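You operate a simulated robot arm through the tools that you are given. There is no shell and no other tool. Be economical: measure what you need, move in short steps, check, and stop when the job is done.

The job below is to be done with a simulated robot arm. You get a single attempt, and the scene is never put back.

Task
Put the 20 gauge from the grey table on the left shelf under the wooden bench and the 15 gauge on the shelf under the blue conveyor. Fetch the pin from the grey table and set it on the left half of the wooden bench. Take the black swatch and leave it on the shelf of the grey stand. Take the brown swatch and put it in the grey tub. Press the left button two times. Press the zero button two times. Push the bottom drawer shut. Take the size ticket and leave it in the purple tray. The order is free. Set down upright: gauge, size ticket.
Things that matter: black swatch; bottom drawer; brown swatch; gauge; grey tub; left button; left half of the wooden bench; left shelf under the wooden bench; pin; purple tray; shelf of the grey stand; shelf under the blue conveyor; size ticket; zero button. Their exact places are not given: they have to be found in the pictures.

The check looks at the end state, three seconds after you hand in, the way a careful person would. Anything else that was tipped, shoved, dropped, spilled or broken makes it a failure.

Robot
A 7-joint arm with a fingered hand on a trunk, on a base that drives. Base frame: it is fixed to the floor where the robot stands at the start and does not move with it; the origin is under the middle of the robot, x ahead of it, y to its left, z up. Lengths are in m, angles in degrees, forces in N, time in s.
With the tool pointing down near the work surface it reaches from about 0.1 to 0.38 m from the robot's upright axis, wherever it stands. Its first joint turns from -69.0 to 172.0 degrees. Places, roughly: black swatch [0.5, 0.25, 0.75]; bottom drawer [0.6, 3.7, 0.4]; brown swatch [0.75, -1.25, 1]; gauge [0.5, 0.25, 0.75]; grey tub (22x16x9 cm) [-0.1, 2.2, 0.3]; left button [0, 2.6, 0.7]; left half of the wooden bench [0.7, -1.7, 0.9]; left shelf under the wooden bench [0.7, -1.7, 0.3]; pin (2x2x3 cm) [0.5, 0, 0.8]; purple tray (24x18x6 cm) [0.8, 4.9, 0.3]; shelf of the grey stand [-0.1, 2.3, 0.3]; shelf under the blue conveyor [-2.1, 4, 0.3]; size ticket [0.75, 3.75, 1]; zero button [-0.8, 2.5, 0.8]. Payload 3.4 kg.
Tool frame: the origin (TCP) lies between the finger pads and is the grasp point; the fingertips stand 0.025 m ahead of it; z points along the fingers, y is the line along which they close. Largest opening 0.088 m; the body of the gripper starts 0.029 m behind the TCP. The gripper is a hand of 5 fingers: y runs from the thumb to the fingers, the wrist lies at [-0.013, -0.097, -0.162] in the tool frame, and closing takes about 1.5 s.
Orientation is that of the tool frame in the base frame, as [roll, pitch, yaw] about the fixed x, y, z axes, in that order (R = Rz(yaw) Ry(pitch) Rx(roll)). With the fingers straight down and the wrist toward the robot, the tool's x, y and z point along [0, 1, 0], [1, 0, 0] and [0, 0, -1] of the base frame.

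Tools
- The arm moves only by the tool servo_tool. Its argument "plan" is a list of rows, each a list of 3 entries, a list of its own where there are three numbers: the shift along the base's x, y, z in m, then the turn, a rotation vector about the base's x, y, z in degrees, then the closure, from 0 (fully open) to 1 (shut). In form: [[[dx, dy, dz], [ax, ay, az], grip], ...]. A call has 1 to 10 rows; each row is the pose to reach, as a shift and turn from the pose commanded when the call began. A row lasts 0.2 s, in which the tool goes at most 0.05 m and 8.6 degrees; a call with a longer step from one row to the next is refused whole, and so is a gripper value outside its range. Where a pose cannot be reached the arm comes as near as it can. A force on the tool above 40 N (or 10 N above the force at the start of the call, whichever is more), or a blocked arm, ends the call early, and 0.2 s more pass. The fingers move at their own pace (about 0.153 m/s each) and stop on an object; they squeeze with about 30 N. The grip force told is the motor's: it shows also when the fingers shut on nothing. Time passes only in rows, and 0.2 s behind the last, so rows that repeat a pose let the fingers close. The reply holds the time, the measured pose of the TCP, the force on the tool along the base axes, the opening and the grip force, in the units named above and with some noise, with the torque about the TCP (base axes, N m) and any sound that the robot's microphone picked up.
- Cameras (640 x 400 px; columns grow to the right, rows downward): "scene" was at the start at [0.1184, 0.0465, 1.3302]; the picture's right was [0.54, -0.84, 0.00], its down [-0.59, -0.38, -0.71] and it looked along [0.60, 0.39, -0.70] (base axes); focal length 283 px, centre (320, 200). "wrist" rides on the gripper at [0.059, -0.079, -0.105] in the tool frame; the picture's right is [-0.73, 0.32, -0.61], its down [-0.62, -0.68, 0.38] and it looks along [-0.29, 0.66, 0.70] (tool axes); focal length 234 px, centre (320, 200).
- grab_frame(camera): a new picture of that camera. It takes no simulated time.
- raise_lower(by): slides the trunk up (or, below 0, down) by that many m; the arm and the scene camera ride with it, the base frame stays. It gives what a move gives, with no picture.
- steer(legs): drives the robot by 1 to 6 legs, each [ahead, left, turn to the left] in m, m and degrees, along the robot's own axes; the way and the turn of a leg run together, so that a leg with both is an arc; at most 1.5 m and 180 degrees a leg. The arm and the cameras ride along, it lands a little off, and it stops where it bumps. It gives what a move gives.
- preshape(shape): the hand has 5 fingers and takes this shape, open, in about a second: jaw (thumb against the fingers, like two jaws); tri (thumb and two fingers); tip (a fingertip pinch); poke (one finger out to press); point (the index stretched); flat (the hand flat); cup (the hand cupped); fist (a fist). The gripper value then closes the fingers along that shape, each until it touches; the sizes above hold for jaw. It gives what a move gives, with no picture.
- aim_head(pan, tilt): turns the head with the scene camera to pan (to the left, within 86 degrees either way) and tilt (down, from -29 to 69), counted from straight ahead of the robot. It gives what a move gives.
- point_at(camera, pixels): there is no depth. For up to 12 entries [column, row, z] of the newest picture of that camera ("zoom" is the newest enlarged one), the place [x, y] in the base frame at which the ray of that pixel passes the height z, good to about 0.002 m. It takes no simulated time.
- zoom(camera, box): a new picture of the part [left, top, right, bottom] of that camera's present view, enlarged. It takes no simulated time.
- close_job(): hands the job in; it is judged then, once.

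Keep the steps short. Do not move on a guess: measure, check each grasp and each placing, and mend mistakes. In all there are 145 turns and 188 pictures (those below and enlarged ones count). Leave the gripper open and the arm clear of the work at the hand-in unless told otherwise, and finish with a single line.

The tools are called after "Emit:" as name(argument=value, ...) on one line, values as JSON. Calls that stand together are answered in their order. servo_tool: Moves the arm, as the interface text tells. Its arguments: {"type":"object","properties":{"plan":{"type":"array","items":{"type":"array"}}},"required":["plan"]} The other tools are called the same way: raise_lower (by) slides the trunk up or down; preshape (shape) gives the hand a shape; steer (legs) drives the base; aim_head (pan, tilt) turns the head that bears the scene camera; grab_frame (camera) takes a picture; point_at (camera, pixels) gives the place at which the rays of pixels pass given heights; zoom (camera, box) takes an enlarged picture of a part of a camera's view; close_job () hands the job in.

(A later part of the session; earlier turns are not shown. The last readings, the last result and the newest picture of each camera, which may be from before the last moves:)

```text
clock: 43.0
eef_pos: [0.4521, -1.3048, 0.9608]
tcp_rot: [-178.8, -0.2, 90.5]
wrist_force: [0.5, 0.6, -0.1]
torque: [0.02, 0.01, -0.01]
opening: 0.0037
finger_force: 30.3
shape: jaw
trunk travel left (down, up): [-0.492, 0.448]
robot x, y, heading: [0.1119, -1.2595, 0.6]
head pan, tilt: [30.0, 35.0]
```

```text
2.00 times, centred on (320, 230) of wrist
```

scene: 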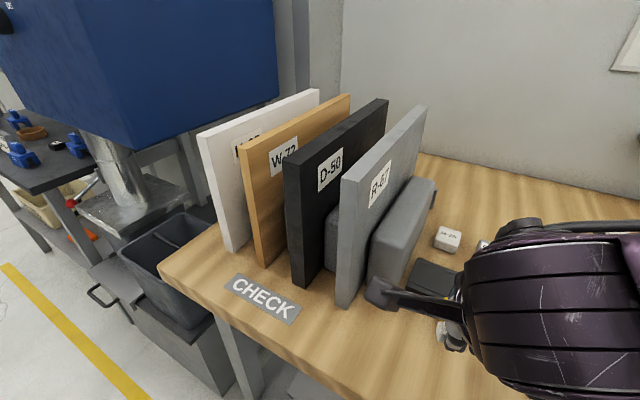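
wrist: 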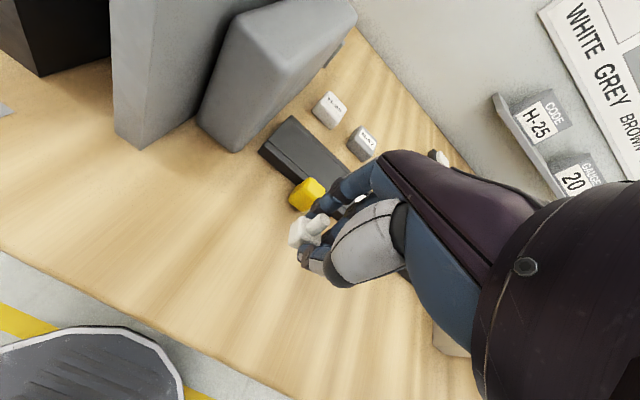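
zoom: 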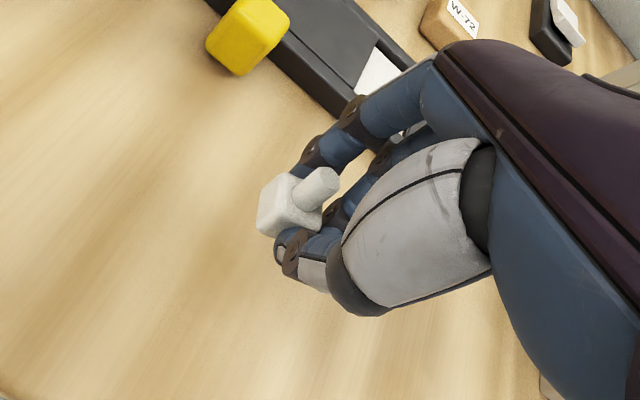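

I back the base 2 cm for finger room ahead, then lower gently.

Emit:
steer(legs=[[-0.02, 0, 0]])

Emit:
raise_lower(by=-0.012)

Emit:
zoom(camera="wrist", box=[220, 130, 420, 330])

```text
clock: 43.8
eef_pos: [0.4318, -1.3042, 0.961]
tcp_rot: [-178.9, -0.1, 90.4]
wrist_force: [-1.2, 0.1, -0.2]
torque: [-0.03, 0.01, 0.01]
opening: 0.0035
finger_force: 30.4
shape: jaw
trunk travel left (down, up): [-0.492, 0.448]
robot x, y, heading: [0.0944, -1.2586, 0.8]
head pan, tilt: [30.0, 35.0]
```

```text
clock: 44.4
eef_pos: [0.4312, -1.3046, 0.9485]
tcp_rot: [-178.8, -0.3, 90.5]
wrist_force: [0.0, 0.3, -0.4]
torque: [-0.01, -0.03, 0.03]
opening: 0.004
finger_force: 29.7
shape: jaw
trunk travel left (down, up): [-0.48, 0.46]
robot x, y, heading: [0.0964, -1.2638, 0.8]
head pan, tilt: [30.0, 35.0]
```

```text
2.00 times, centred on (320, 230) of wrist
```

zoom: 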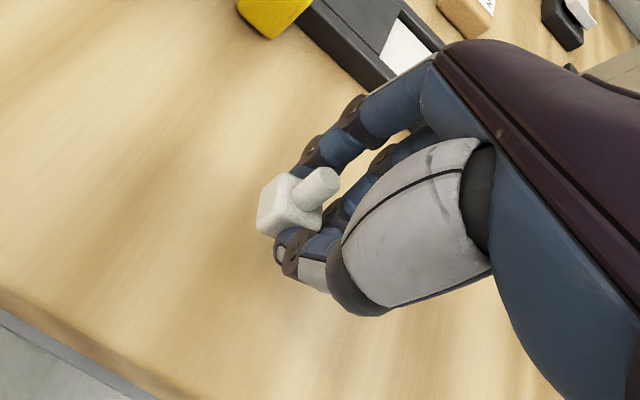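

Emit:
raise_lower(by=-0.008)

Emit:
raise_lower(by=-0.006)

Emit:
zoom(camera="wrist", box=[220, 130, 420, 330])

```text
clock: 44.9
eef_pos: [0.4315, -1.3048, 0.9418]
tcp_rot: [-178.8, -0.2, 90.5]
wrist_force: [0.3, -0.4, -1.0]
torque: [0.02, 0.03, 0.03]
opening: 0.0036
finger_force: 30.3
shape: jaw
trunk travel left (down, up): [-0.472, 0.468]
robot x, y, heading: [0.0929, -1.2667, 0.8]
head pan, tilt: [30.0, 35.0]
```

```text
clock: 45.5
eef_pos: [0.4321, -1.3044, 0.9361]
tcp_rot: [-178.8, -0.2, 90.5]
wrist_force: [0.4, 0.1, 0.3]
torque: [0.03, -0.03, -0.01]
opening: 0.0037
finger_force: 30.3
shape: jaw
trunk travel left (down, up): [-0.466, 0.474]
robot x, y, heading: [0.0895, -1.2641, 0.6]
head pan, tilt: [30.0, 35.0]
```

```text
2.00 times, centred on (320, 230) of wrist
```

zoom: 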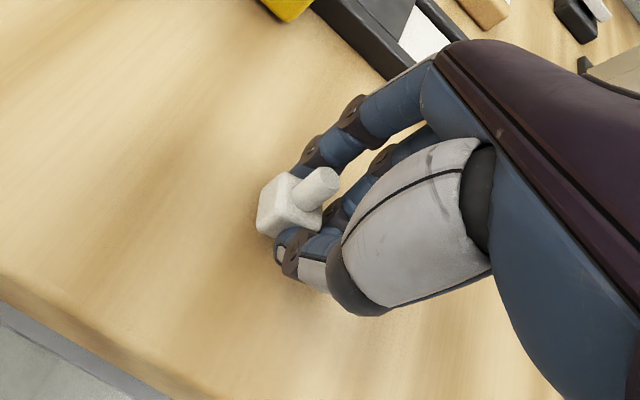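

No contact yet; I keep lowering in small steps.

Emit:
raise_lower(by=-0.007)

Emit:
raise_lower(by=-0.006)

Emit:
zoom(camera="wrist", box=[220, 130, 420, 330])

```text
clock: 46.0
eef_pos: [0.4315, -1.3033, 0.9287]
tcp_rot: [-178.8, -0.2, 90.5]
wrist_force: [0.6, -0.1, -0.2]
torque: [-0.03, 0.01, 0.01]
opening: 0.0038
finger_force: 30.1
shape: jaw
trunk travel left (down, up): [-0.459, 0.481]
robot x, y, heading: [0.0913, -1.2616, 1.0]
head pan, tilt: [30.0, 35.0]
```

```text
clock: 46.8
eef_pos: [0.4324, -1.3044, 0.9266]
tcp_rot: [-179.6, -0.6, 90.4]
wrist_force: [-4.2, -1.6, 10.5]
torque: [0.02, -0.07, 0.0]
opening: 0.0049
finger_force: 29.8
shape: jaw
trunk travel left (down, up): [-0.454, 0.486]
robot x, y, heading: [0.09, -1.2661, 0.5]
head pan, tilt: [30.0, 35.0]
stopped: the force on the tool passed its limit at 41 N (the readings are from after the stop); the commanded pose is now the measured one
```

```text
2.00 times, centred on (320, 230) of wrist
```

zoom: 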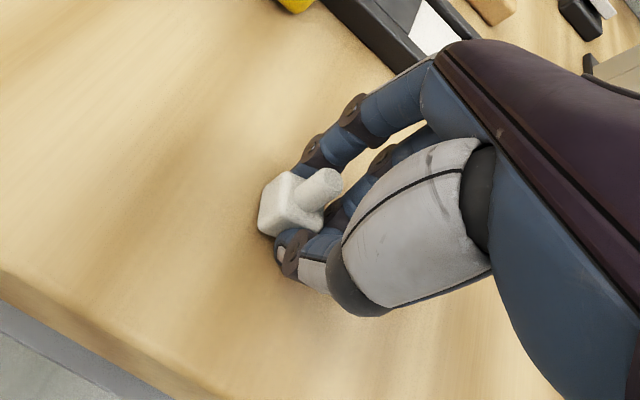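

Contact at TCP 0.927: the pin stands on the bench. I open and rise.

Emit:
servo_tool(plan=[[[0, 0, 0.003], [0, 0, 0], 0.9], [[0, 0, 0.004], [0, 0, 0], 0.6], [[0, 0, 0.006], [0, 0, 0], 0.3], [[0, 0, 0.006], [0, 0, 0], 0], [[0, 0, 0.006], [0, 0, 0], 0], [[0, 0, 0.04], [0, 0, 0], 0], [[0, 0, 0.08], [0, 0, 0], 0]])

Emit:
zoom(camera="wrist", box=[170, 80, 470, 380])

```text
clock: 48.4
eef_pos: [0.4333, -1.3048, 1.0064]
tcp_rot: [-179.4, -0.3, 90.3]
wrist_force: [0.1, 0.2, 0.2]
torque: [0.01, 0.03, 0.02]
opening: 0.088
finger_force: 0.1
shape: jaw
trunk travel left (down, up): [-0.454, 0.486]
robot x, y, heading: [0.0927, -1.264, 0.7]
head pan, tilt: [30.0, 35.0]
```

```text
1.33 times, centred on (320, 230) of wrist
```

zoom: 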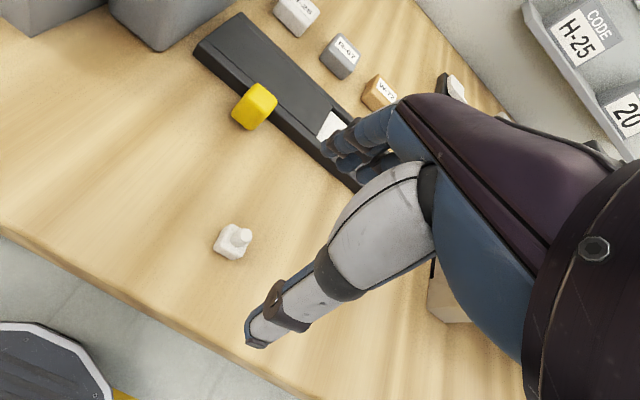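

The pin stands upright at about (0.44, -1.30). Next the brown swatch W-72: I move the base toward it and raise slightly, then look.

Emit:
raise_lower(by=0.08)

Emit:
steer(legs=[[0.0, -0.1, 0], [0.07, 0, 0]])

Emit:
aim_head(pan=20, tilt=60)

Emit:
grab_frame(camera="scene")

Emit:
grab_frame(camera="wrist")

```text
clock: 49.5
eef_pos: [0.4328, -1.3045, 1.0848]
tcp_rot: [-179.3, -0.4, 90.4]
wrist_force: [0.1, 0.3, -0.3]
torque: [0.0, -0.01, 0.01]
opening: 0.0878
finger_force: 0.2
shape: jaw
trunk travel left (down, up): [-0.534, 0.406]
robot x, y, heading: [0.0946, -1.2652, 0.4]
head pan, tilt: [30.0, 35.0]
```

```text
clock: 51.3
eef_pos: [0.5059, -1.404, 1.0861]
tcp_rot: [-179.3, -0.5, 90.4]
wrist_force: [0.6, 0.0, 0.3]
torque: [0.0, 0.02, 0.0]
opening: 0.0881
finger_force: 0.0
shape: jaw
trunk travel left (down, up): [-0.534, 0.406]
robot x, y, heading: [0.1678, -1.3655, 0.8]
head pan, tilt: [30.0, 35.0]
```

```text
clock: 52.2
eef_pos: [0.506, -1.4046, 1.0862]
tcp_rot: [-179.4, -0.4, 90.5]
wrist_force: [0.6, 0.4, 0.6]
torque: [-0.04, 0.02, -0.01]
opening: 0.0879
finger_force: 0.0
shape: jaw
trunk travel left (down, up): [-0.534, 0.406]
robot x, y, heading: [0.1633, -1.3627, 0.7]
head pan, tilt: [20.0, 60.0]
```

```text
147 pictures are left
```

scene: 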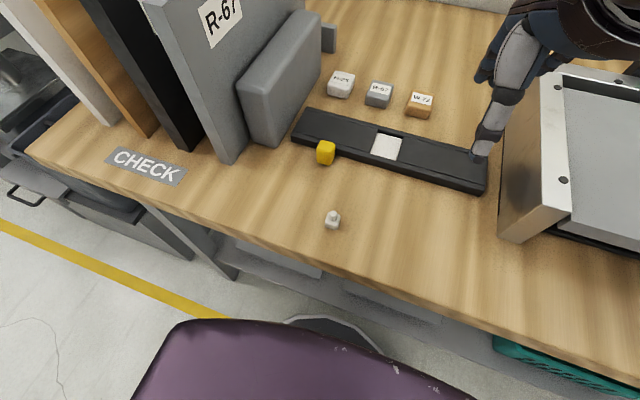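

```text
146 pictures are left
```

wrist: 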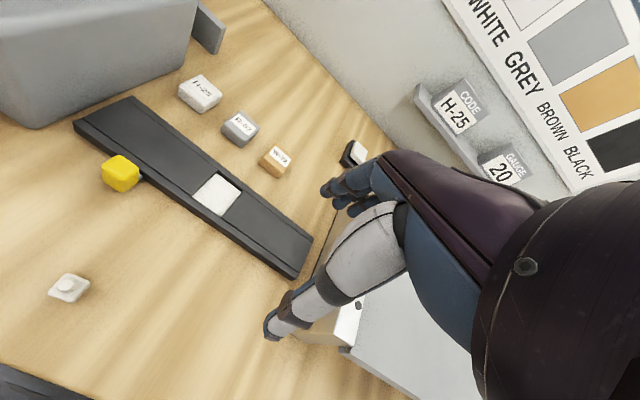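

Emit:
point_at(camera="scene", pixels=[[416, 116, 0.888], [420, 100, 0.92], [404, 112, 0.888], [430, 118, 0.888], [332, 228, 0.888], [330, 316, 0.15], [240, 275, 0.3], [400, 320, 0.3], [400, 283, 0.888], [484, 192, 0.888], [292, 143, 0.888], [520, 243, 0.888]])

Emit:
point_at(camera="wrist", pixels=[[276, 175, 0.888], [281, 155, 0.92], [262, 168, 0.888], [66, 300, 0.888], [292, 280, 0.888], [313, 240, 0.91]])

```text
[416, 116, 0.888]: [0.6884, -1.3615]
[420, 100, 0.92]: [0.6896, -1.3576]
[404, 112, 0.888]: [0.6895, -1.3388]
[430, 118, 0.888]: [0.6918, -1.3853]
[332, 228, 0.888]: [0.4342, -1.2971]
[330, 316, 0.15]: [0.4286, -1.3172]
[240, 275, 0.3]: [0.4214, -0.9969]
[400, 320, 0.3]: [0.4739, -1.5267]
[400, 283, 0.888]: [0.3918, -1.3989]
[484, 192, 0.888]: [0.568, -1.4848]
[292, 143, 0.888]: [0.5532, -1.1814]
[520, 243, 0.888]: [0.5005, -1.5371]
```

```text
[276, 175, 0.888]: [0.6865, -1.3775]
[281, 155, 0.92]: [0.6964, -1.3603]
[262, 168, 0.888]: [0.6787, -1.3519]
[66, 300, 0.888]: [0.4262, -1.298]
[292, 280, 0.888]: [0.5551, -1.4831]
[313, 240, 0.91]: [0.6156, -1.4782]
```

The swatch is centred at about (0.71, -1.36). The base looks low enough to slip under the shelf, so I drive 5 cm closer carefully.

Emit:
steer(legs=[[0.05, 0, 0]])

Emit:
servo_tool(plan=[[[0.03, 0.01, 0], [0, -8, 0], 0], [[0.06, 0.02, 0], [0, -16, 0], 0], [[0.09, 0.03, 0], [0, -24, 0], 0], [[0.12, 0.04, 0], [0, -32, 0], 0], [[0.14, 0.04, 0], [0, -40, 0], 0], [[0.14, 0.04, 0], [0, -45, 0], 0]])

Emit:
grab_frame(camera="scene")

Emit:
grab_frame(camera="wrist")

```text
clock: 53.1
eef_pos: [0.5564, -1.4028, 1.0854]
tcp_rot: [-179.3, -0.4, 90.3]
wrist_force: [0.9, -0.3, -0.2]
torque: [0.01, 0.01, -0.01]
opening: 0.0878
finger_force: 0.2
shape: jaw
trunk travel left (down, up): [-0.534, 0.406]
robot x, y, heading: [0.2143, -1.3626, 0.7]
head pan, tilt: [20.0, 60.0]
```

```text
clock: 54.5
eef_pos: [0.6955, -1.3628, 1.0843]
tcp_rot: [135.4, 0.1, 90.6]
wrist_force: [-0.4, -0.2, -0.6]
torque: [-0.02, -0.03, -0.03]
opening: 0.0881
finger_force: 0.0
shape: jaw
trunk travel left (down, up): [-0.534, 0.406]
robot x, y, heading: [0.2157, -1.3631, 0.6]
head pan, tilt: [20.0, 60.0]
```

```text
145 pictures are left
```

scene: 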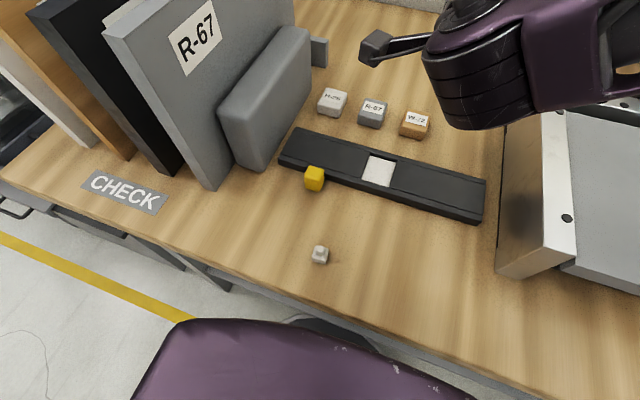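

```text
144 pictures are left
```

wrist: 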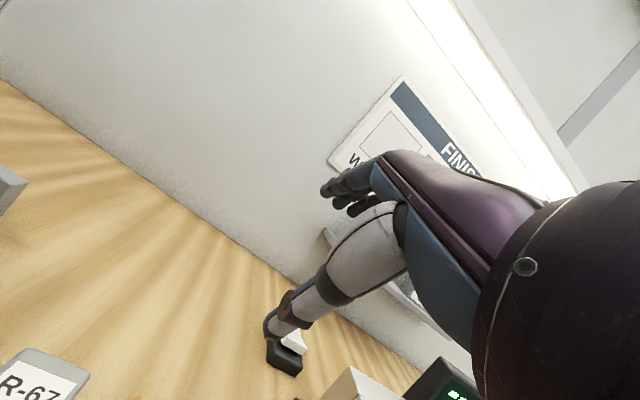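

The arm reaches x≈0.70 with 45° tilt without complaint. I try less tilt for a better grip.

Emit:
servo_tool(plan=[[[0.0, 0, 0], [0, 8, 0], 0], [[0.0, 0, 0], [0, 16, 0], 0], [[0.0, 0, 0], [0, 22, 0], 0], [[0.0, 0, 0], [0, 22, 0], 0]])

Emit:
grab_frame(camera="wrist")

```text
clock: 55.5
eef_pos: [0.6954, -1.3634, 1.0853]
tcp_rot: [157.7, -0.3, 90.7]
wrist_force: [-0.5, -0.1, -0.2]
torque: [0.01, -0.01, -0.03]
opening: 0.0881
finger_force: 0.2
shape: jaw
trunk travel left (down, up): [-0.534, 0.406]
robot x, y, heading: [0.2157, -1.363, 0.7]
head pan, tilt: [20.0, 60.0]
```

```text
143 pictures are left
```

wrist: 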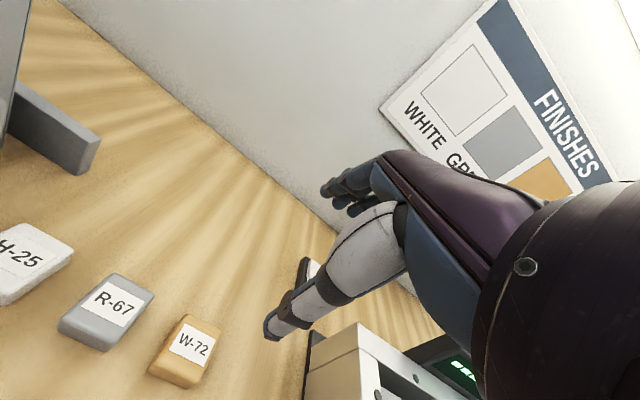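

Emit:
servo_tool(plan=[[[0.0, 0, 0], [0, 8, 0], 0], [[0.0, 0, 0], [0, 14, 0], 0], [[0.0, 0, -0.04], [0, 14, 0], 0], [[0.0, 0, -0.07], [0, 14, 0], 0]])

Emit:
grab_frame(camera="wrist")

```text
clock: 56.5
eef_pos: [0.6956, -1.3622, 1.0146]
tcp_rot: [171.6, -0.5, 90.6]
wrist_force: [0.6, -0.1, -0.1]
torque: [0.0, 0.0, 0.02]
opening: 0.088
finger_force: 0.1
shape: jaw
trunk travel left (down, up): [-0.534, 0.406]
robot x, y, heading: [0.2157, -1.3586, 0.7]
head pan, tilt: [20.0, 60.0]
```

```text
142 pictures are left
```

wrist: 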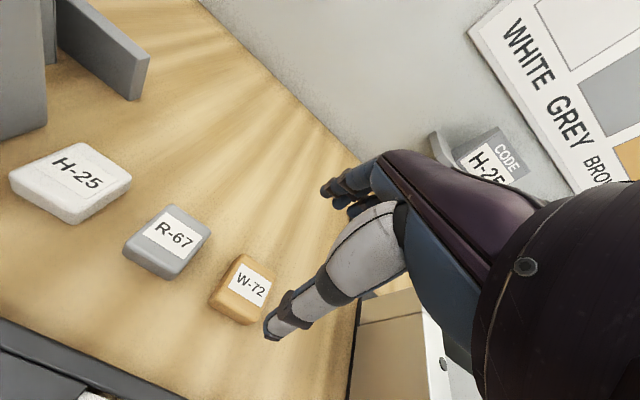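

Emit:
point_at(camera="wrist", pixels=[[246, 280, 0.918], [244, 326, 0.888], [210, 305, 0.888], [240, 256, 0.915], [272, 282, 0.915], [245, 318, 0.915], [214, 292, 0.915]])

```text
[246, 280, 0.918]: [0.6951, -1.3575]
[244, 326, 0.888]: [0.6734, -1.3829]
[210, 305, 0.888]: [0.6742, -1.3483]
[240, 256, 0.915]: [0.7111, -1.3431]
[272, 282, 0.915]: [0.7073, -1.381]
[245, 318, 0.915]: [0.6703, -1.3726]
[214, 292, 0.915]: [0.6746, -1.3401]
```

Swatch centre ≈(0.692, -1.361), right below the TCP. I descend, levelling the hand.

Emit:
servo_tool(plan=[[[0.0, 0, -0.02], [0, 4, 0], 0], [[-0.002, 0, -0.045], [0, 6, 0], 0], [[-0.002, 0, -0.065], [0, 6, 0], 0], [[-0.002, 0, -0.065], [0, 6, 0], 0]])

Emit:
grab_frame(camera="wrist")

```text
clock: 57.5
eef_pos: [0.6937, -1.3648, 0.9496]
tcp_rot: [177.7, -0.3, 90.4]
wrist_force: [0.1, 0.3, -0.5]
torque: [0.02, 0.02, -0.03]
opening: 0.0881
finger_force: 0.1
shape: jaw
trunk travel left (down, up): [-0.534, 0.406]
robot x, y, heading: [0.2157, -1.363, 0.7]
head pan, tilt: [20.0, 60.0]
```

```text
141 pictures are left
```

wrist: 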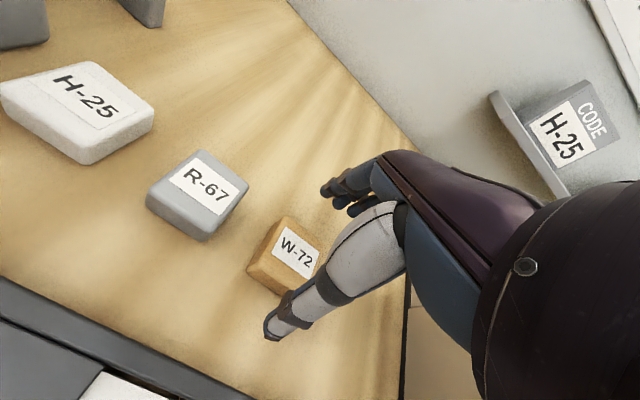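

Emit:
servo_tool(plan=[[[0.0, 0, -0.01], [0, 0, 0], 0], [[0, 0, -0.018], [0, 0, 0], 0], [[0, 0, -0.018], [0, 0, 0], 0.3], [[0, 0, -0.018], [0, 0, 0], 0.6], [[0, 0, -0.018], [0, 0, 0], 1], [[0, 0, -0.018], [0, 0, 0], 1], [[0, 0, -0.018], [0, 0, 0], 1], [[0, 0, -0.018], [0, 0, 0], 1], [[0, 0, -0.018], [0, 0, 0], 1]])

Emit:
grab_frame(camera="wrist")

```text
clock: 59.5
eef_pos: [0.6937, -1.3643, 0.9326]
tcp_rot: [177.6, -0.4, 90.4]
wrist_force: [-0.1, -1.3, -0.8]
torque: [0.0, 0.02, 0.0]
opening: 0.039
finger_force: 30.2
shape: jaw
trunk travel left (down, up): [-0.534, 0.406]
robot x, y, heading: [0.2116, -1.3634, 0.7]
head pan, tilt: [20.0, 60.0]
```

```text
140 pictures are left
```

wrist: 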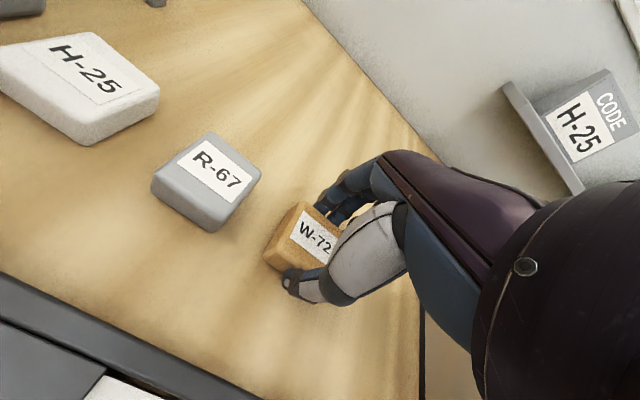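

Grasped (opening 0.039). Lift, then back away.

Emit:
servo_tool(plan=[[[0.0, 0, 0.04], [0, 0, 0], 1], [[-0.0, 0, 0.08], [0, 0, 0], 1], [[-0.03, 0, 0.12], [0, 0, 0], 1], [[-0.07, 0, 0.15], [0, 0, 0], 1], [[-0.12, 0, 0.16], [0, 0, 0], 1]])

Emit:
steer(legs=[[-0.35, 0, 0]])

Emit:
aim_head(pan=0, tilt=48)

Emit:
grab_frame(camera="scene")

Emit:
grab_frame(camera="wrist")

```text
refused: row 5 steps farther than a row can; nothing moved
```

```text
clock: 60.7
eef_pos: [0.6218, -1.3648, 0.9401]
tcp_rot: [175.9, -0.9, 89.5]
wrist_force: [12.9, 2.2, 11.9]
torque: [0.09, -0.19, 0.06]
opening: 0.0494
finger_force: 30.8
shape: jaw
trunk travel left (down, up): [-0.534, 0.406]
robot x, y, heading: [0.1376, -1.3635, 0.6]
head pan, tilt: [20.0, 60.0]
stopped in leg 1: the force on the tool passed its limit at 55 N (the readings are from after the stop); the commanded pose is now the measured one
```

```text
clock: 61.6
eef_pos: [0.6205, -1.3667, 0.9396]
tcp_rot: [176.0, -0.8, 89.7]
wrist_force: [18.6, 0.1, 24.0]
torque: [0.1, -0.2, 0.12]
opening: 0.0505
finger_force: 30.5
shape: jaw
trunk travel left (down, up): [-0.534, 0.406]
robot x, y, heading: [0.1359, -1.3637, 0.5]
head pan, tilt: [0.0, 48.0]
```

```text
139 pictures are left
```

scene: 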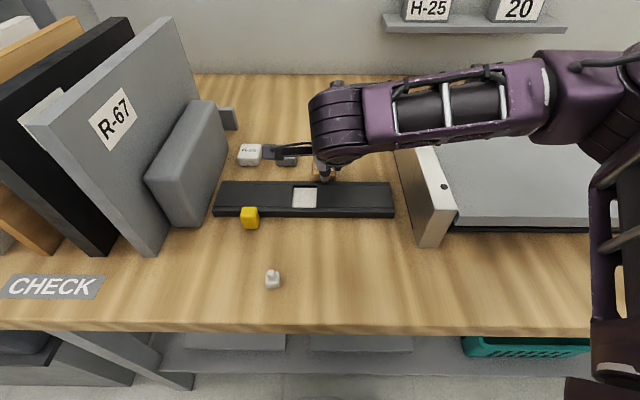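

```text
138 pictures are left
```

wrist: 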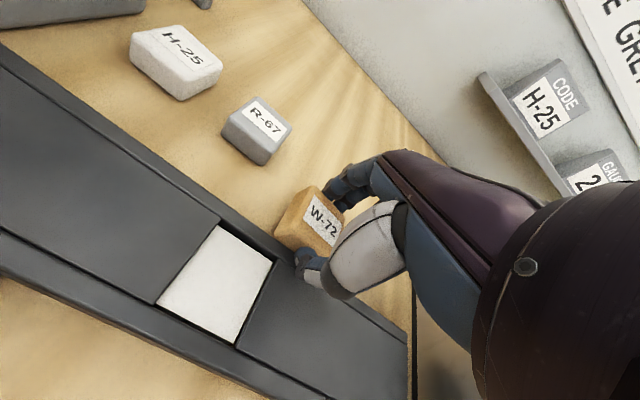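

The lift row was refused and the base dragged the hand until the thumb met the slider bar. I ease forward and lift straight up now.

Emit:
servo_tool(plan=[[[0.008, 0, 0.004], [0, 0, 0], 1], [[0.008, 0, 0.03], [0, 0, 0], 1], [[0.008, 0, 0.07], [0, 0, 0], 1], [[0.008, 0, 0.11], [0, 0, 0], 1], [[0.008, 0, 0.15], [0, 0, 0], 1]])

Emit:
grab_frame(camera="wrist")

Emit:
grab_frame(camera="scene")

```text
clock: 62.8
eef_pos: [0.6272, -1.3654, 1.0877]
tcp_rot: [176.3, -0.7, 89.9]
wrist_force: [-0.1, -0.3, -0.3]
torque: [-0.01, 0.01, -0.03]
opening: 0.042
finger_force: 29.4
shape: jaw
trunk travel left (down, up): [-0.534, 0.406]
robot x, y, heading: [0.1314, -1.3643, 0.7]
head pan, tilt: [0.0, 48.0]
```

```text
137 pictures are left
```

wrist: 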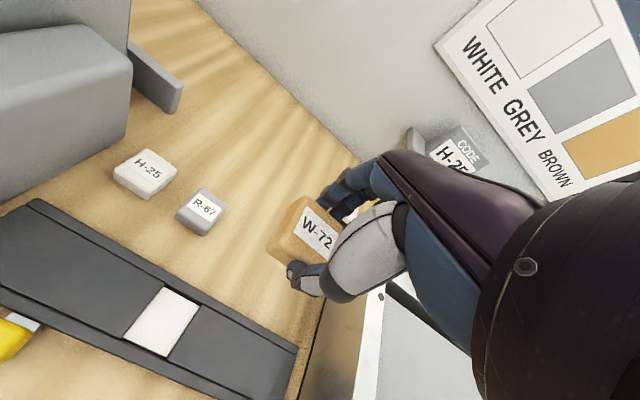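

```text
136 pictures are left
```

scene: 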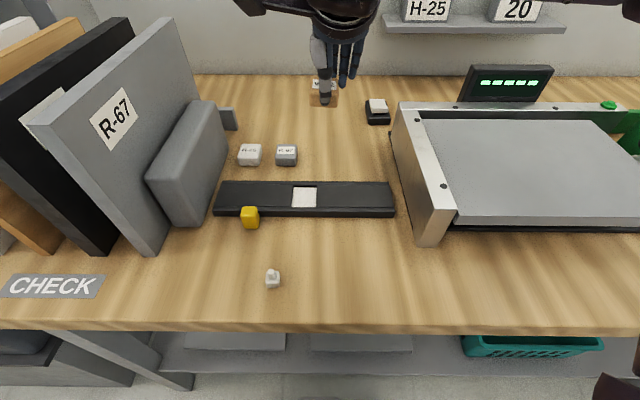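

Swatch is held; now I check whether the bar moved.

Emit:
point_at(camera="scene", pixels=[[394, 217, 0.888], [213, 215, 0.888], [272, 286, 0.888], [400, 330, 0.888], [450, 341, 0.3], [170, 375, 0.3], [430, 247, 0.888]])

```text
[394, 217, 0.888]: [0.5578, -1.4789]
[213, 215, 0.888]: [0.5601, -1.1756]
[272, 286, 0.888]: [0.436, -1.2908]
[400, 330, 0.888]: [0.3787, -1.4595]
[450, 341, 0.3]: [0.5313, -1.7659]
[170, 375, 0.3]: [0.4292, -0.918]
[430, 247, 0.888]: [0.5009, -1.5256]
```

The bar is parallel to the bench edge and within about a centimetre of before. I retract the arm, back off, and head to the grey stand side.

Emit:
servo_tool(plan=[[[-0.04, 0, 0.02], [0, 0, 0], 1], [[-0.08, 0, 0.02], [0, 0, 0], 1], [[-0.12, 0, 0.02], [0, 0, 0], 1], [[-0.16, 0, 0.02], [0, 0, 0], 1], [[-0.19, 0, 0.02], [0, 0, 0], 1]])

Emit:
steer(legs=[[-0.4, 0, 0], [0, 1.4, 0], [0, 0, 89]])

Emit:
aim_head(pan=0, tilt=25)

Emit:
grab_frame(camera="scene")

```text
clock: 64.0
eef_pos: [0.4369, -1.3664, 1.1077]
tcp_rot: [176.3, -0.8, 89.8]
wrist_force: [-0.3, 0.5, -0.5]
torque: [-0.02, 0.02, 0.01]
opening: 0.0417
finger_force: 30.2
shape: jaw
trunk travel left (down, up): [-0.534, 0.406]
robot x, y, heading: [0.1332, -1.3622, 0.5]
head pan, tilt: [0.0, 48.0]
```

```text
clock: 77.0
eef_pos: [-0.2823, 0.3728, 1.1075]
tcp_rot: [176.3, -0.7, 179.8]
wrist_force: [0.8, 0.8, -0.1]
torque: [-0.01, 0.0, 0.0]
opening: 0.0417
finger_force: 29.9
shape: jaw
trunk travel left (down, up): [-0.534, 0.406]
robot x, y, heading: [-0.2857, 0.0697, 90.6]
head pan, tilt: [0.0, 48.0]
```

```text
clock: 77.9
eef_pos: [-0.2823, 0.3741, 1.1082]
tcp_rot: [176.3, -0.7, 179.8]
wrist_force: [0.1, 0.0, -0.1]
torque: [0.03, 0.01, 0.01]
opening: 0.0416
finger_force: 30.0
shape: jaw
trunk travel left (down, up): [-0.534, 0.406]
robot x, y, heading: [-0.282, 0.0657, 90.6]
head pan, tilt: [0.0, 25.0]
```

```text
135 pictures are left
```

scene: 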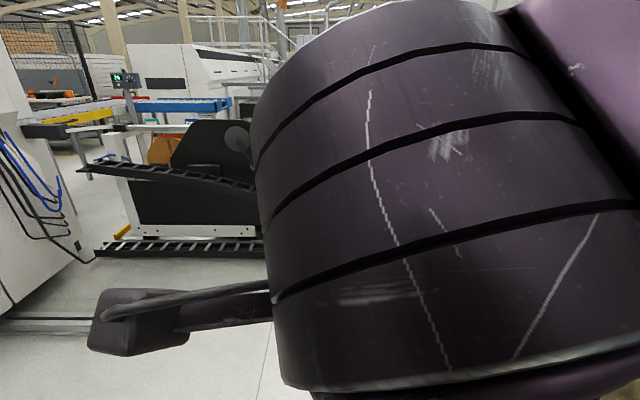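

The arm hides the view; I swing the hand to the robot's right.

Emit:
servo_tool(plan=[[[0.045, -0.01, 0], [0, 0, -6], 1], [[0.09, -0.03, 0], [0, 0, -12], 1], [[0.13, -0.05, 0], [0, 0, -20], 1], [[0.17, -0.08, 0], [0, 0, -28], 1], [[0.2, -0.11, 0], [0, 0, -36], 1], [[0.22, -0.14, 0], [0, 0, -44], 1]])

Emit:
grab_frame(camera="scene")

```text
clock: 79.3
eef_pos: [-0.1865, 0.3508, 1.0499]
tcp_rot: [176.3, -0.7, 135.6]
wrist_force: [0.0, 0.1, -0.2]
torque: [-0.03, -0.03, -0.04]
opening: 0.0411
finger_force: 29.4
shape: jaw
out of reach, approached as far as the arm can: row 2, 3, 4, 5, 6
trunk travel left (down, up): [-0.534, 0.406]
robot x, y, heading: [-0.2821, 0.0658, 91.1]
head pan, tilt: [0.0, 25.0]
```

```text
134 pictures are left
```

scene: 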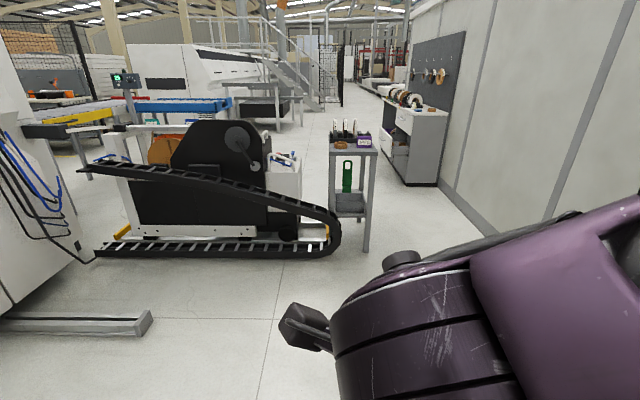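

Emit:
point_at(camera="scene", pixels=[[340, 256, 0], [100, 257, 0], [366, 252, 0], [376, 232, 0], [330, 152, 0.78], [378, 153, 0.78], [335, 215, 0.3], [368, 215, 0.3], [404, 186, 0], [440, 185, 0], [150, 320, 0.05], [520, 240, 0]])

Emit:
zoom(camera="scene", box=[240, 60, 460, 260])

```text
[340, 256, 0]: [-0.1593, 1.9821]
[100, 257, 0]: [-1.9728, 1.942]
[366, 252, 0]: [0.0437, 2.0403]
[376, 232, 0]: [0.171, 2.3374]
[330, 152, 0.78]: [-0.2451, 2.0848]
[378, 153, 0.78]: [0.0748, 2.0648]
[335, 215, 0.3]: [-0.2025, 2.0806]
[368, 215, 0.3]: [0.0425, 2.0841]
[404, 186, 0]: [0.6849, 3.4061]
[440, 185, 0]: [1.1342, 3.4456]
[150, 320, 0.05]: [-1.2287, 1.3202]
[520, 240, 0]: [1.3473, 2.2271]
```

```text
2.00 times, centred on (350, 160) of scene
```

zoom: 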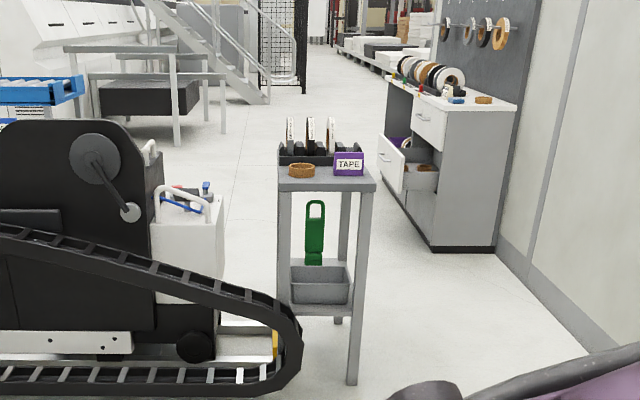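

The stand spans x≈-0.24..0.06 with its front at y≈2.06, with the tub on its shelf. I drive to about (0.0, 1.5).

Emit:
steer(legs=[[0.6, -0.2, 0], [0.8, -0.1, 0]])

Emit:
aim_head(pan=5, tilt=45)

Emit:
grab_frame(camera="scene")

Emit:
grab_frame(camera="wrist")

```text
clock: 86.8
eef_pos: [0.1072, 1.7484, 1.0492]
tcp_rot: [176.3, -0.8, 135.4]
wrist_force: [0.0, 0.4, -0.6]
torque: [-0.03, -0.02, 0.01]
opening: 0.0413
finger_force: 29.3
shape: jaw
trunk travel left (down, up): [-0.534, 0.406]
robot x, y, heading: [0.006, 1.4699, 90.2]
head pan, tilt: [0.0, 25.0]
```

```text
clock: 87.6
eef_pos: [0.1075, 1.7488, 1.0496]
tcp_rot: [176.3, -0.8, 135.2]
wrist_force: [-0.6, -0.4, -0.5]
torque: [0.01, -0.02, 0.0]
opening: 0.0417
finger_force: 29.8
shape: jaw
trunk travel left (down, up): [-0.534, 0.406]
robot x, y, heading: [0.0037, 1.4625, 90.1]
head pan, tilt: [5.0, 45.0]
```

```text
132 pictures are left
```

scene: 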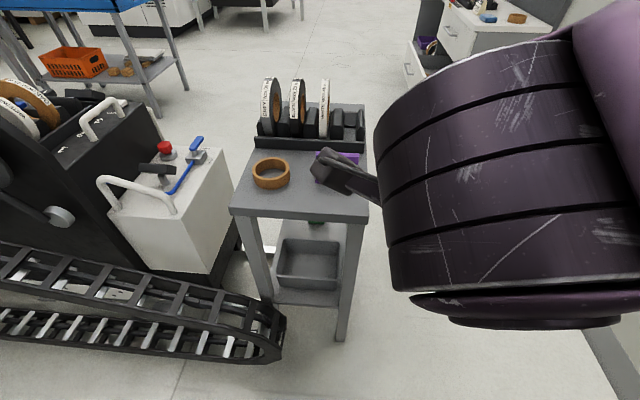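

```text
131 pictures are left
```

wrist: 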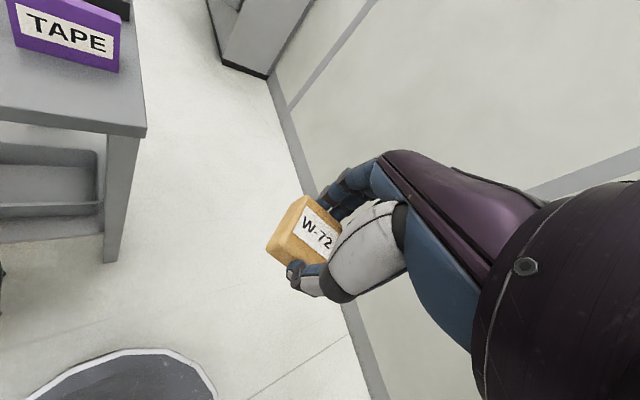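

I lower the trunk so the camera and the hand are at shelf height.

Emit:
raise_lower(by=-0.45)

Emit:
aim_head(pan=8, tilt=35)

Emit:
grab_frame(camera="scene")

Emit:
grab_frame(camera="wrist")

```text
refused: -0.45 is not a number from -0.4 to 0.4
```

```text
clock: 88.3
eef_pos: [0.1078, 1.7491, 1.0494]
tcp_rot: [176.3, -0.8, 135.2]
wrist_force: [0.5, -1.0, -1.0]
torque: [0.0, 0.0, -0.03]
opening: 0.0415
finger_force: 30.5
shape: jaw
trunk travel left (down, up): [-0.534, 0.406]
robot x, y, heading: [0.0037, 1.4684, 90.5]
head pan, tilt: [8.0, 35.0]
```

```text
130 pictures are left
```

scene: 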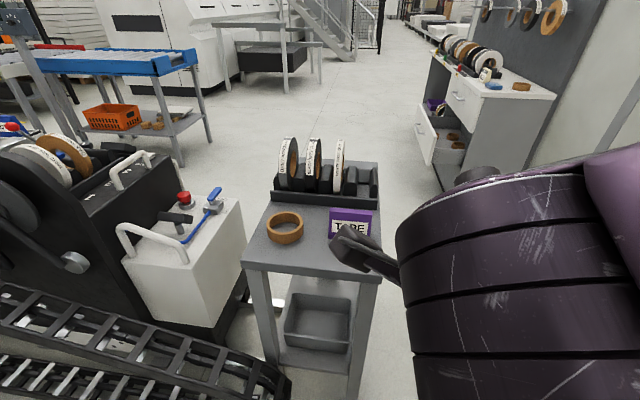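

```text
129 pictures are left
```

wrist: 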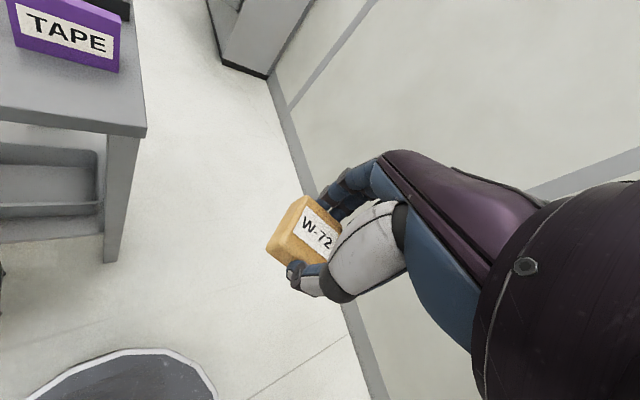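

Emit:
raise_lower(by=-0.4)

Emit:
aim_head(pan=8, tilt=35)

Emit:
grab_frame(camera="scene")

Emit:
grab_frame(camera="wrist")

```text
clock: 92.1
eef_pos: [0.1076, 1.7488, 0.6488]
tcp_rot: [176.1, -0.7, 135.3]
wrist_force: [0.3, -0.5, -0.1]
torque: [-0.03, -0.01, 0.01]
opening: 0.0414
finger_force: 29.7
shape: jaw
trunk travel left (down, up): [-0.134, 0.806]
robot x, y, heading: [0.0064, 1.4672, 90.2]
head pan, tilt: [8.0, 35.0]
```

```text
clock: 92.7
eef_pos: [0.1071, 1.7488, 0.6498]
tcp_rot: [176.3, -0.7, 135.4]
wrist_force: [0.3, -0.5, 0.1]
torque: [0.01, -0.03, 0.01]
opening: 0.0415
finger_force: 30.1
shape: jaw
trunk travel left (down, up): [-0.134, 0.806]
robot x, y, heading: [0.0058, 1.4669, 90.3]
head pan, tilt: [8.0, 35.0]
```

```text
128 pictures are left
```

scene: 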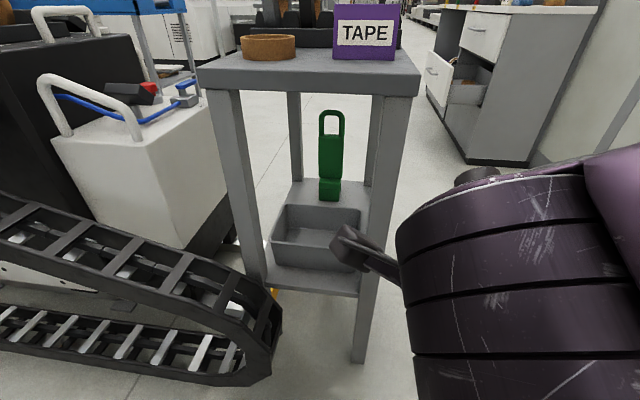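

```text
127 pictures are left
```

wrist: 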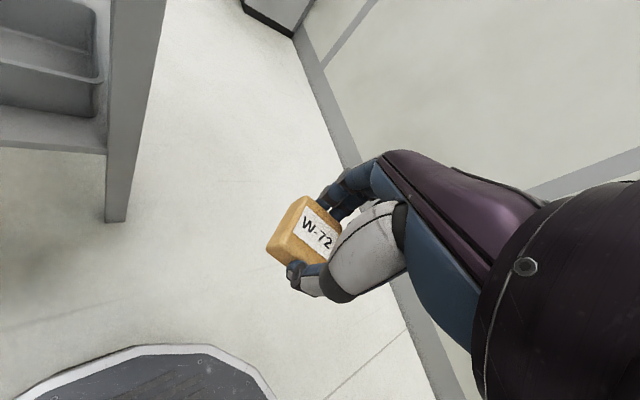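

Emit:
point_at(camera="scene", pixels=[[268, 285, 0.3], [357, 290, 0.3], [275, 263, 0.3], [360, 270, 0.3], [275, 240, 0.38], [285, 205, 0.38], [358, 210, 0.38], [320, 200, 0.3], [340, 200, 0.3], [300, 182, 0.3], [200, 88, 0.75], [358, 362, 0.0]])

Emit:
zoom(camera="scene", box=[230, 90, 390, 310])

```text
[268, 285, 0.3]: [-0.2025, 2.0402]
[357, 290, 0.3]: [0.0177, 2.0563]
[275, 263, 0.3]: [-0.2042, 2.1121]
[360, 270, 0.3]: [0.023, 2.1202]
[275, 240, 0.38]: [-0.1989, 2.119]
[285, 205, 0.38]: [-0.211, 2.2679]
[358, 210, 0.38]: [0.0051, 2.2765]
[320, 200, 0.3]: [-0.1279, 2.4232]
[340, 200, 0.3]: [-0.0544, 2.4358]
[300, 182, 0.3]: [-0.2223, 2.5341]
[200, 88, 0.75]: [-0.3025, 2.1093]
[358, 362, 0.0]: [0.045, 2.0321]
```

```text
1.82 times, centred on (310, 200) of scene
```

zoom: 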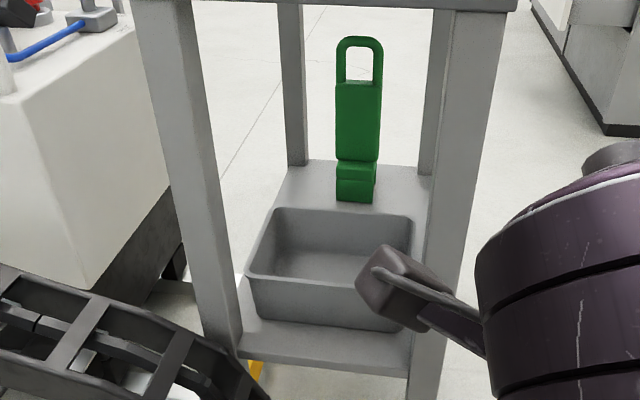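

Tub: x -0.205..0.01, y 2.115..2.275, rim about 0.39. I turn the hand forward again and then tilt it to enter below the stand's top.

Emit:
servo_tool(plan=[[[-0.03, 0.0, 0], [0, 0, 8], 1], [[-0.06, 0.0, 0], [0, 0, 16], 1], [[-0.09, 0.0, 0], [0, 0, 24], 1], [[-0.12, 0.0, 0], [0, 0, 32], 1], [[-0.15, 0.0, 0], [0, 0, 40], 1], [[-0.18, 0.0, 0], [0, 0, 44], 1]])

Emit:
servo_tool(plan=[[[0, 0.0, 0], [8, 0, 0], 1], [[0, 0.0, 0], [16, 0, 0], 1], [[0, 0.0, 0], [24, 0, 0], 1], [[0, 0.0, 0], [32, 0, 0], 1], [[0, 0.02, 0], [40, 0, 0], 1]])

Emit:
raise_lower(by=-0.1)

Emit:
aim_head(pan=25, tilt=35)

Emit:
grab_frame(camera="scene")

Emit:
grab_frame(camera="wrist")

```text
clock: 94.1
eef_pos: [-0.0724, 1.7508, 0.6498]
tcp_rot: [176.2, -0.7, 179.4]
wrist_force: [-0.9, 0.0, -1.6]
torque: [0.01, -0.01, -0.02]
opening: 0.0411
finger_force: 30.5
shape: jaw
trunk travel left (down, up): [-0.134, 0.806]
robot x, y, heading: [0.0062, 1.4682, 90.2]
head pan, tilt: [8.0, 35.0]
```

```text
clock: 95.2
eef_pos: [-0.0713, 1.778, 0.6598]
tcp_rot: [150.5, -12.2, 174.7]
wrist_force: [0.5, -0.3, 0.2]
torque: [-0.02, 0.01, 0.01]
opening: 0.0413
finger_force: 29.8
shape: jaw
out of reach, approached as far as the arm can: row 5
trunk travel left (down, up): [-0.134, 0.806]
robot x, y, heading: [0.0062, 1.4637, 90.4]
head pan, tilt: [8.0, 35.0]
stopped in row 5: the arm was blocked; the commanded pose is now the measured one
```

```text
clock: 96.6
eef_pos: [-0.0698, 1.7771, 0.5602]
tcp_rot: [150.3, -12.1, 174.8]
wrist_force: [0.7, 0.3, -0.8]
torque: [0.0, -0.01, 0.0]
opening: 0.0411
finger_force: 30.3
shape: jaw
trunk travel left (down, up): [-0.034, 0.906]
robot x, y, heading: [0.0027, 1.4674, 90.2]
head pan, tilt: [8.0, 35.0]
```

```text
clock: 97.4
eef_pos: [-0.0697, 1.7784, 0.5609]
tcp_rot: [150.4, -12.0, 174.8]
wrist_force: [0.3, 0.4, -0.8]
torque: [0.0, 0.01, 0.0]
opening: 0.0412
finger_force: 30.2
shape: jaw
trunk travel left (down, up): [-0.034, 0.906]
robot x, y, heading: [0.0047, 1.4675, 90.3]
head pan, tilt: [25.0, 35.0]
```

```text
125 pictures are left
```

scene: 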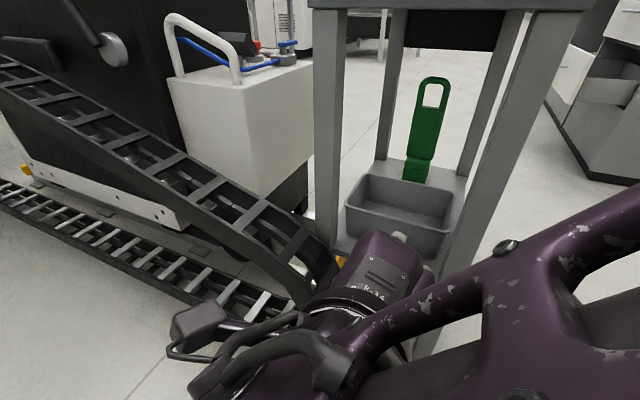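

```text
124 pictures are left
```

wrist: 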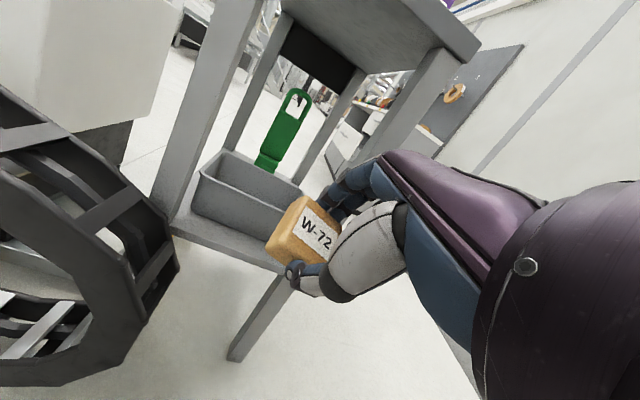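

Clear view of the tub. I drive 0.22 closer.

Emit:
steer(legs=[[0.2, 0, 0]])

Emit:
servo_tool(plan=[[[-0.01, 0.03, -0.02], [6, 0, 0], 1], [[-0.02, 0.06, -0.04], [12, 0, 0], 1]])

Emit:
grab_frame(camera="wrist")

Emit:
grab_frame(camera="scene")

```text
clock: 98.7
eef_pos: [-0.0711, 1.8911, 0.559]
tcp_rot: [150.6, -12.2, 174.9]
wrist_force: [-0.5, -0.3, 0.7]
torque: [0.0, 0.01, -0.01]
opening: 0.041
finger_force: 30.5
shape: jaw
trunk travel left (down, up): [-0.034, 0.906]
robot x, y, heading: [0.0026, 1.5813, 90.6]
head pan, tilt: [25.0, 35.0]
stopped in leg 1: the robot was blocked; the commanded pose is now the measured one
```

```text
clock: 99.3
eef_pos: [-0.0931, 1.9517, 0.5195]
tcp_rot: [138.3, -12.8, 177.6]
wrist_force: [-0.7, -0.4, -0.5]
torque: [0.0, -0.01, 0.01]
opening: 0.0411
finger_force: 29.7
shape: jaw
trunk travel left (down, up): [-0.034, 0.906]
robot x, y, heading: [0.0024, 1.5802, 90.5]
head pan, tilt: [25.0, 35.0]
```

```text
123 pictures are left
```

wrist: 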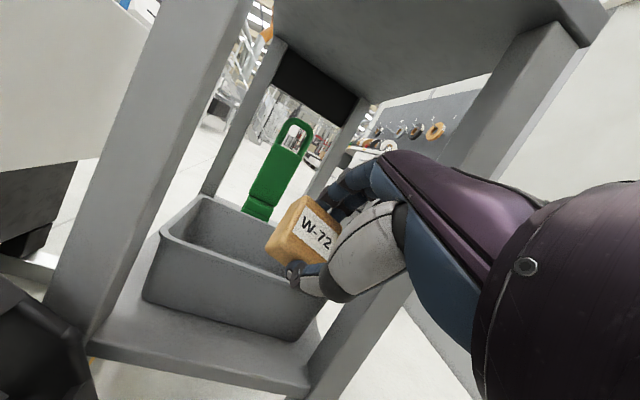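

```text
122 pictures are left
```

scene: 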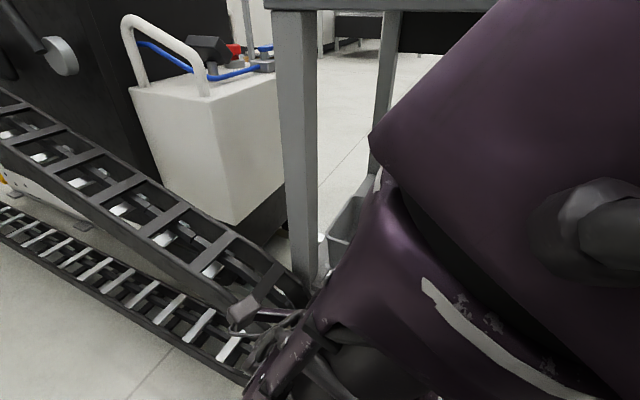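

Blocked at y=1.58, probably a low arm link near the track. I raise the trunk while lowering the hand relative to it, keeping the links higher.

Emit:
servo_tool(plan=[[[0.0, -0.02, -0.03], [0, 0, 0], 1], [[0.0, -0.04, -0.05], [0, 0, 0], 1]])

Emit:
raise_lower(by=0.1)

Emit:
servo_tool(plan=[[[0.0, 0.0, -0.04], [0, 0, 0], 1], [[0.0, 0.0, -0.07], [0, 0, 0], 1]])

Emit:
grab_frame(camera="scene")

```text
clock: 99.9
eef_pos: [-0.1082, 1.9416, 0.5117]
tcp_rot: [140.8, -14.6, 175.3]
wrist_force: [-0.2, -0.8, -0.4]
torque: [-0.04, -0.01, -0.02]
opening: 0.0412
finger_force: 30.0
shape: jaw
out of reach, approached as far as the arm can: row 1, 2
trunk travel left (down, up): [-0.034, 0.906]
robot x, y, heading: [0.005, 1.5814, 90.8]
head pan, tilt: [25.0, 35.0]
```

```text
clock: 101.2
eef_pos: [-0.1093, 1.9409, 0.6131]
tcp_rot: [140.5, -14.5, 175.7]
wrist_force: [0.1, -1.6, -0.6]
torque: [0.0, -0.04, -0.03]
opening: 0.0411
finger_force: 30.0
shape: jaw
trunk travel left (down, up): [-0.134, 0.806]
robot x, y, heading: [0.0038, 1.5826, 90.5]
head pan, tilt: [25.0, 35.0]
```

```text
clock: 101.8
eef_pos: [-0.1094, 1.9648, 0.6165]
tcp_rot: [138.1, -14.8, 177.1]
wrist_force: [0.1, 0.3, -0.4]
torque: [0.02, -0.05, 0.0]
opening: 0.0412
finger_force: 29.9
shape: jaw
out of reach, approached as far as the arm can: row 1, 2
trunk travel left (down, up): [-0.134, 0.806]
robot x, y, heading: [0.007, 1.5823, 90.5]
head pan, tilt: [25.0, 35.0]
```

```text
121 pictures are left
```

scene: 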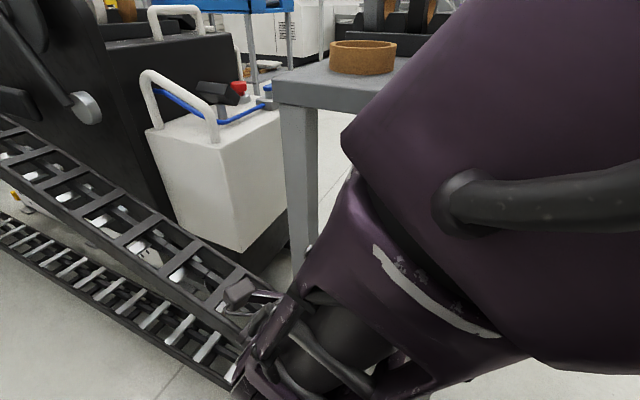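

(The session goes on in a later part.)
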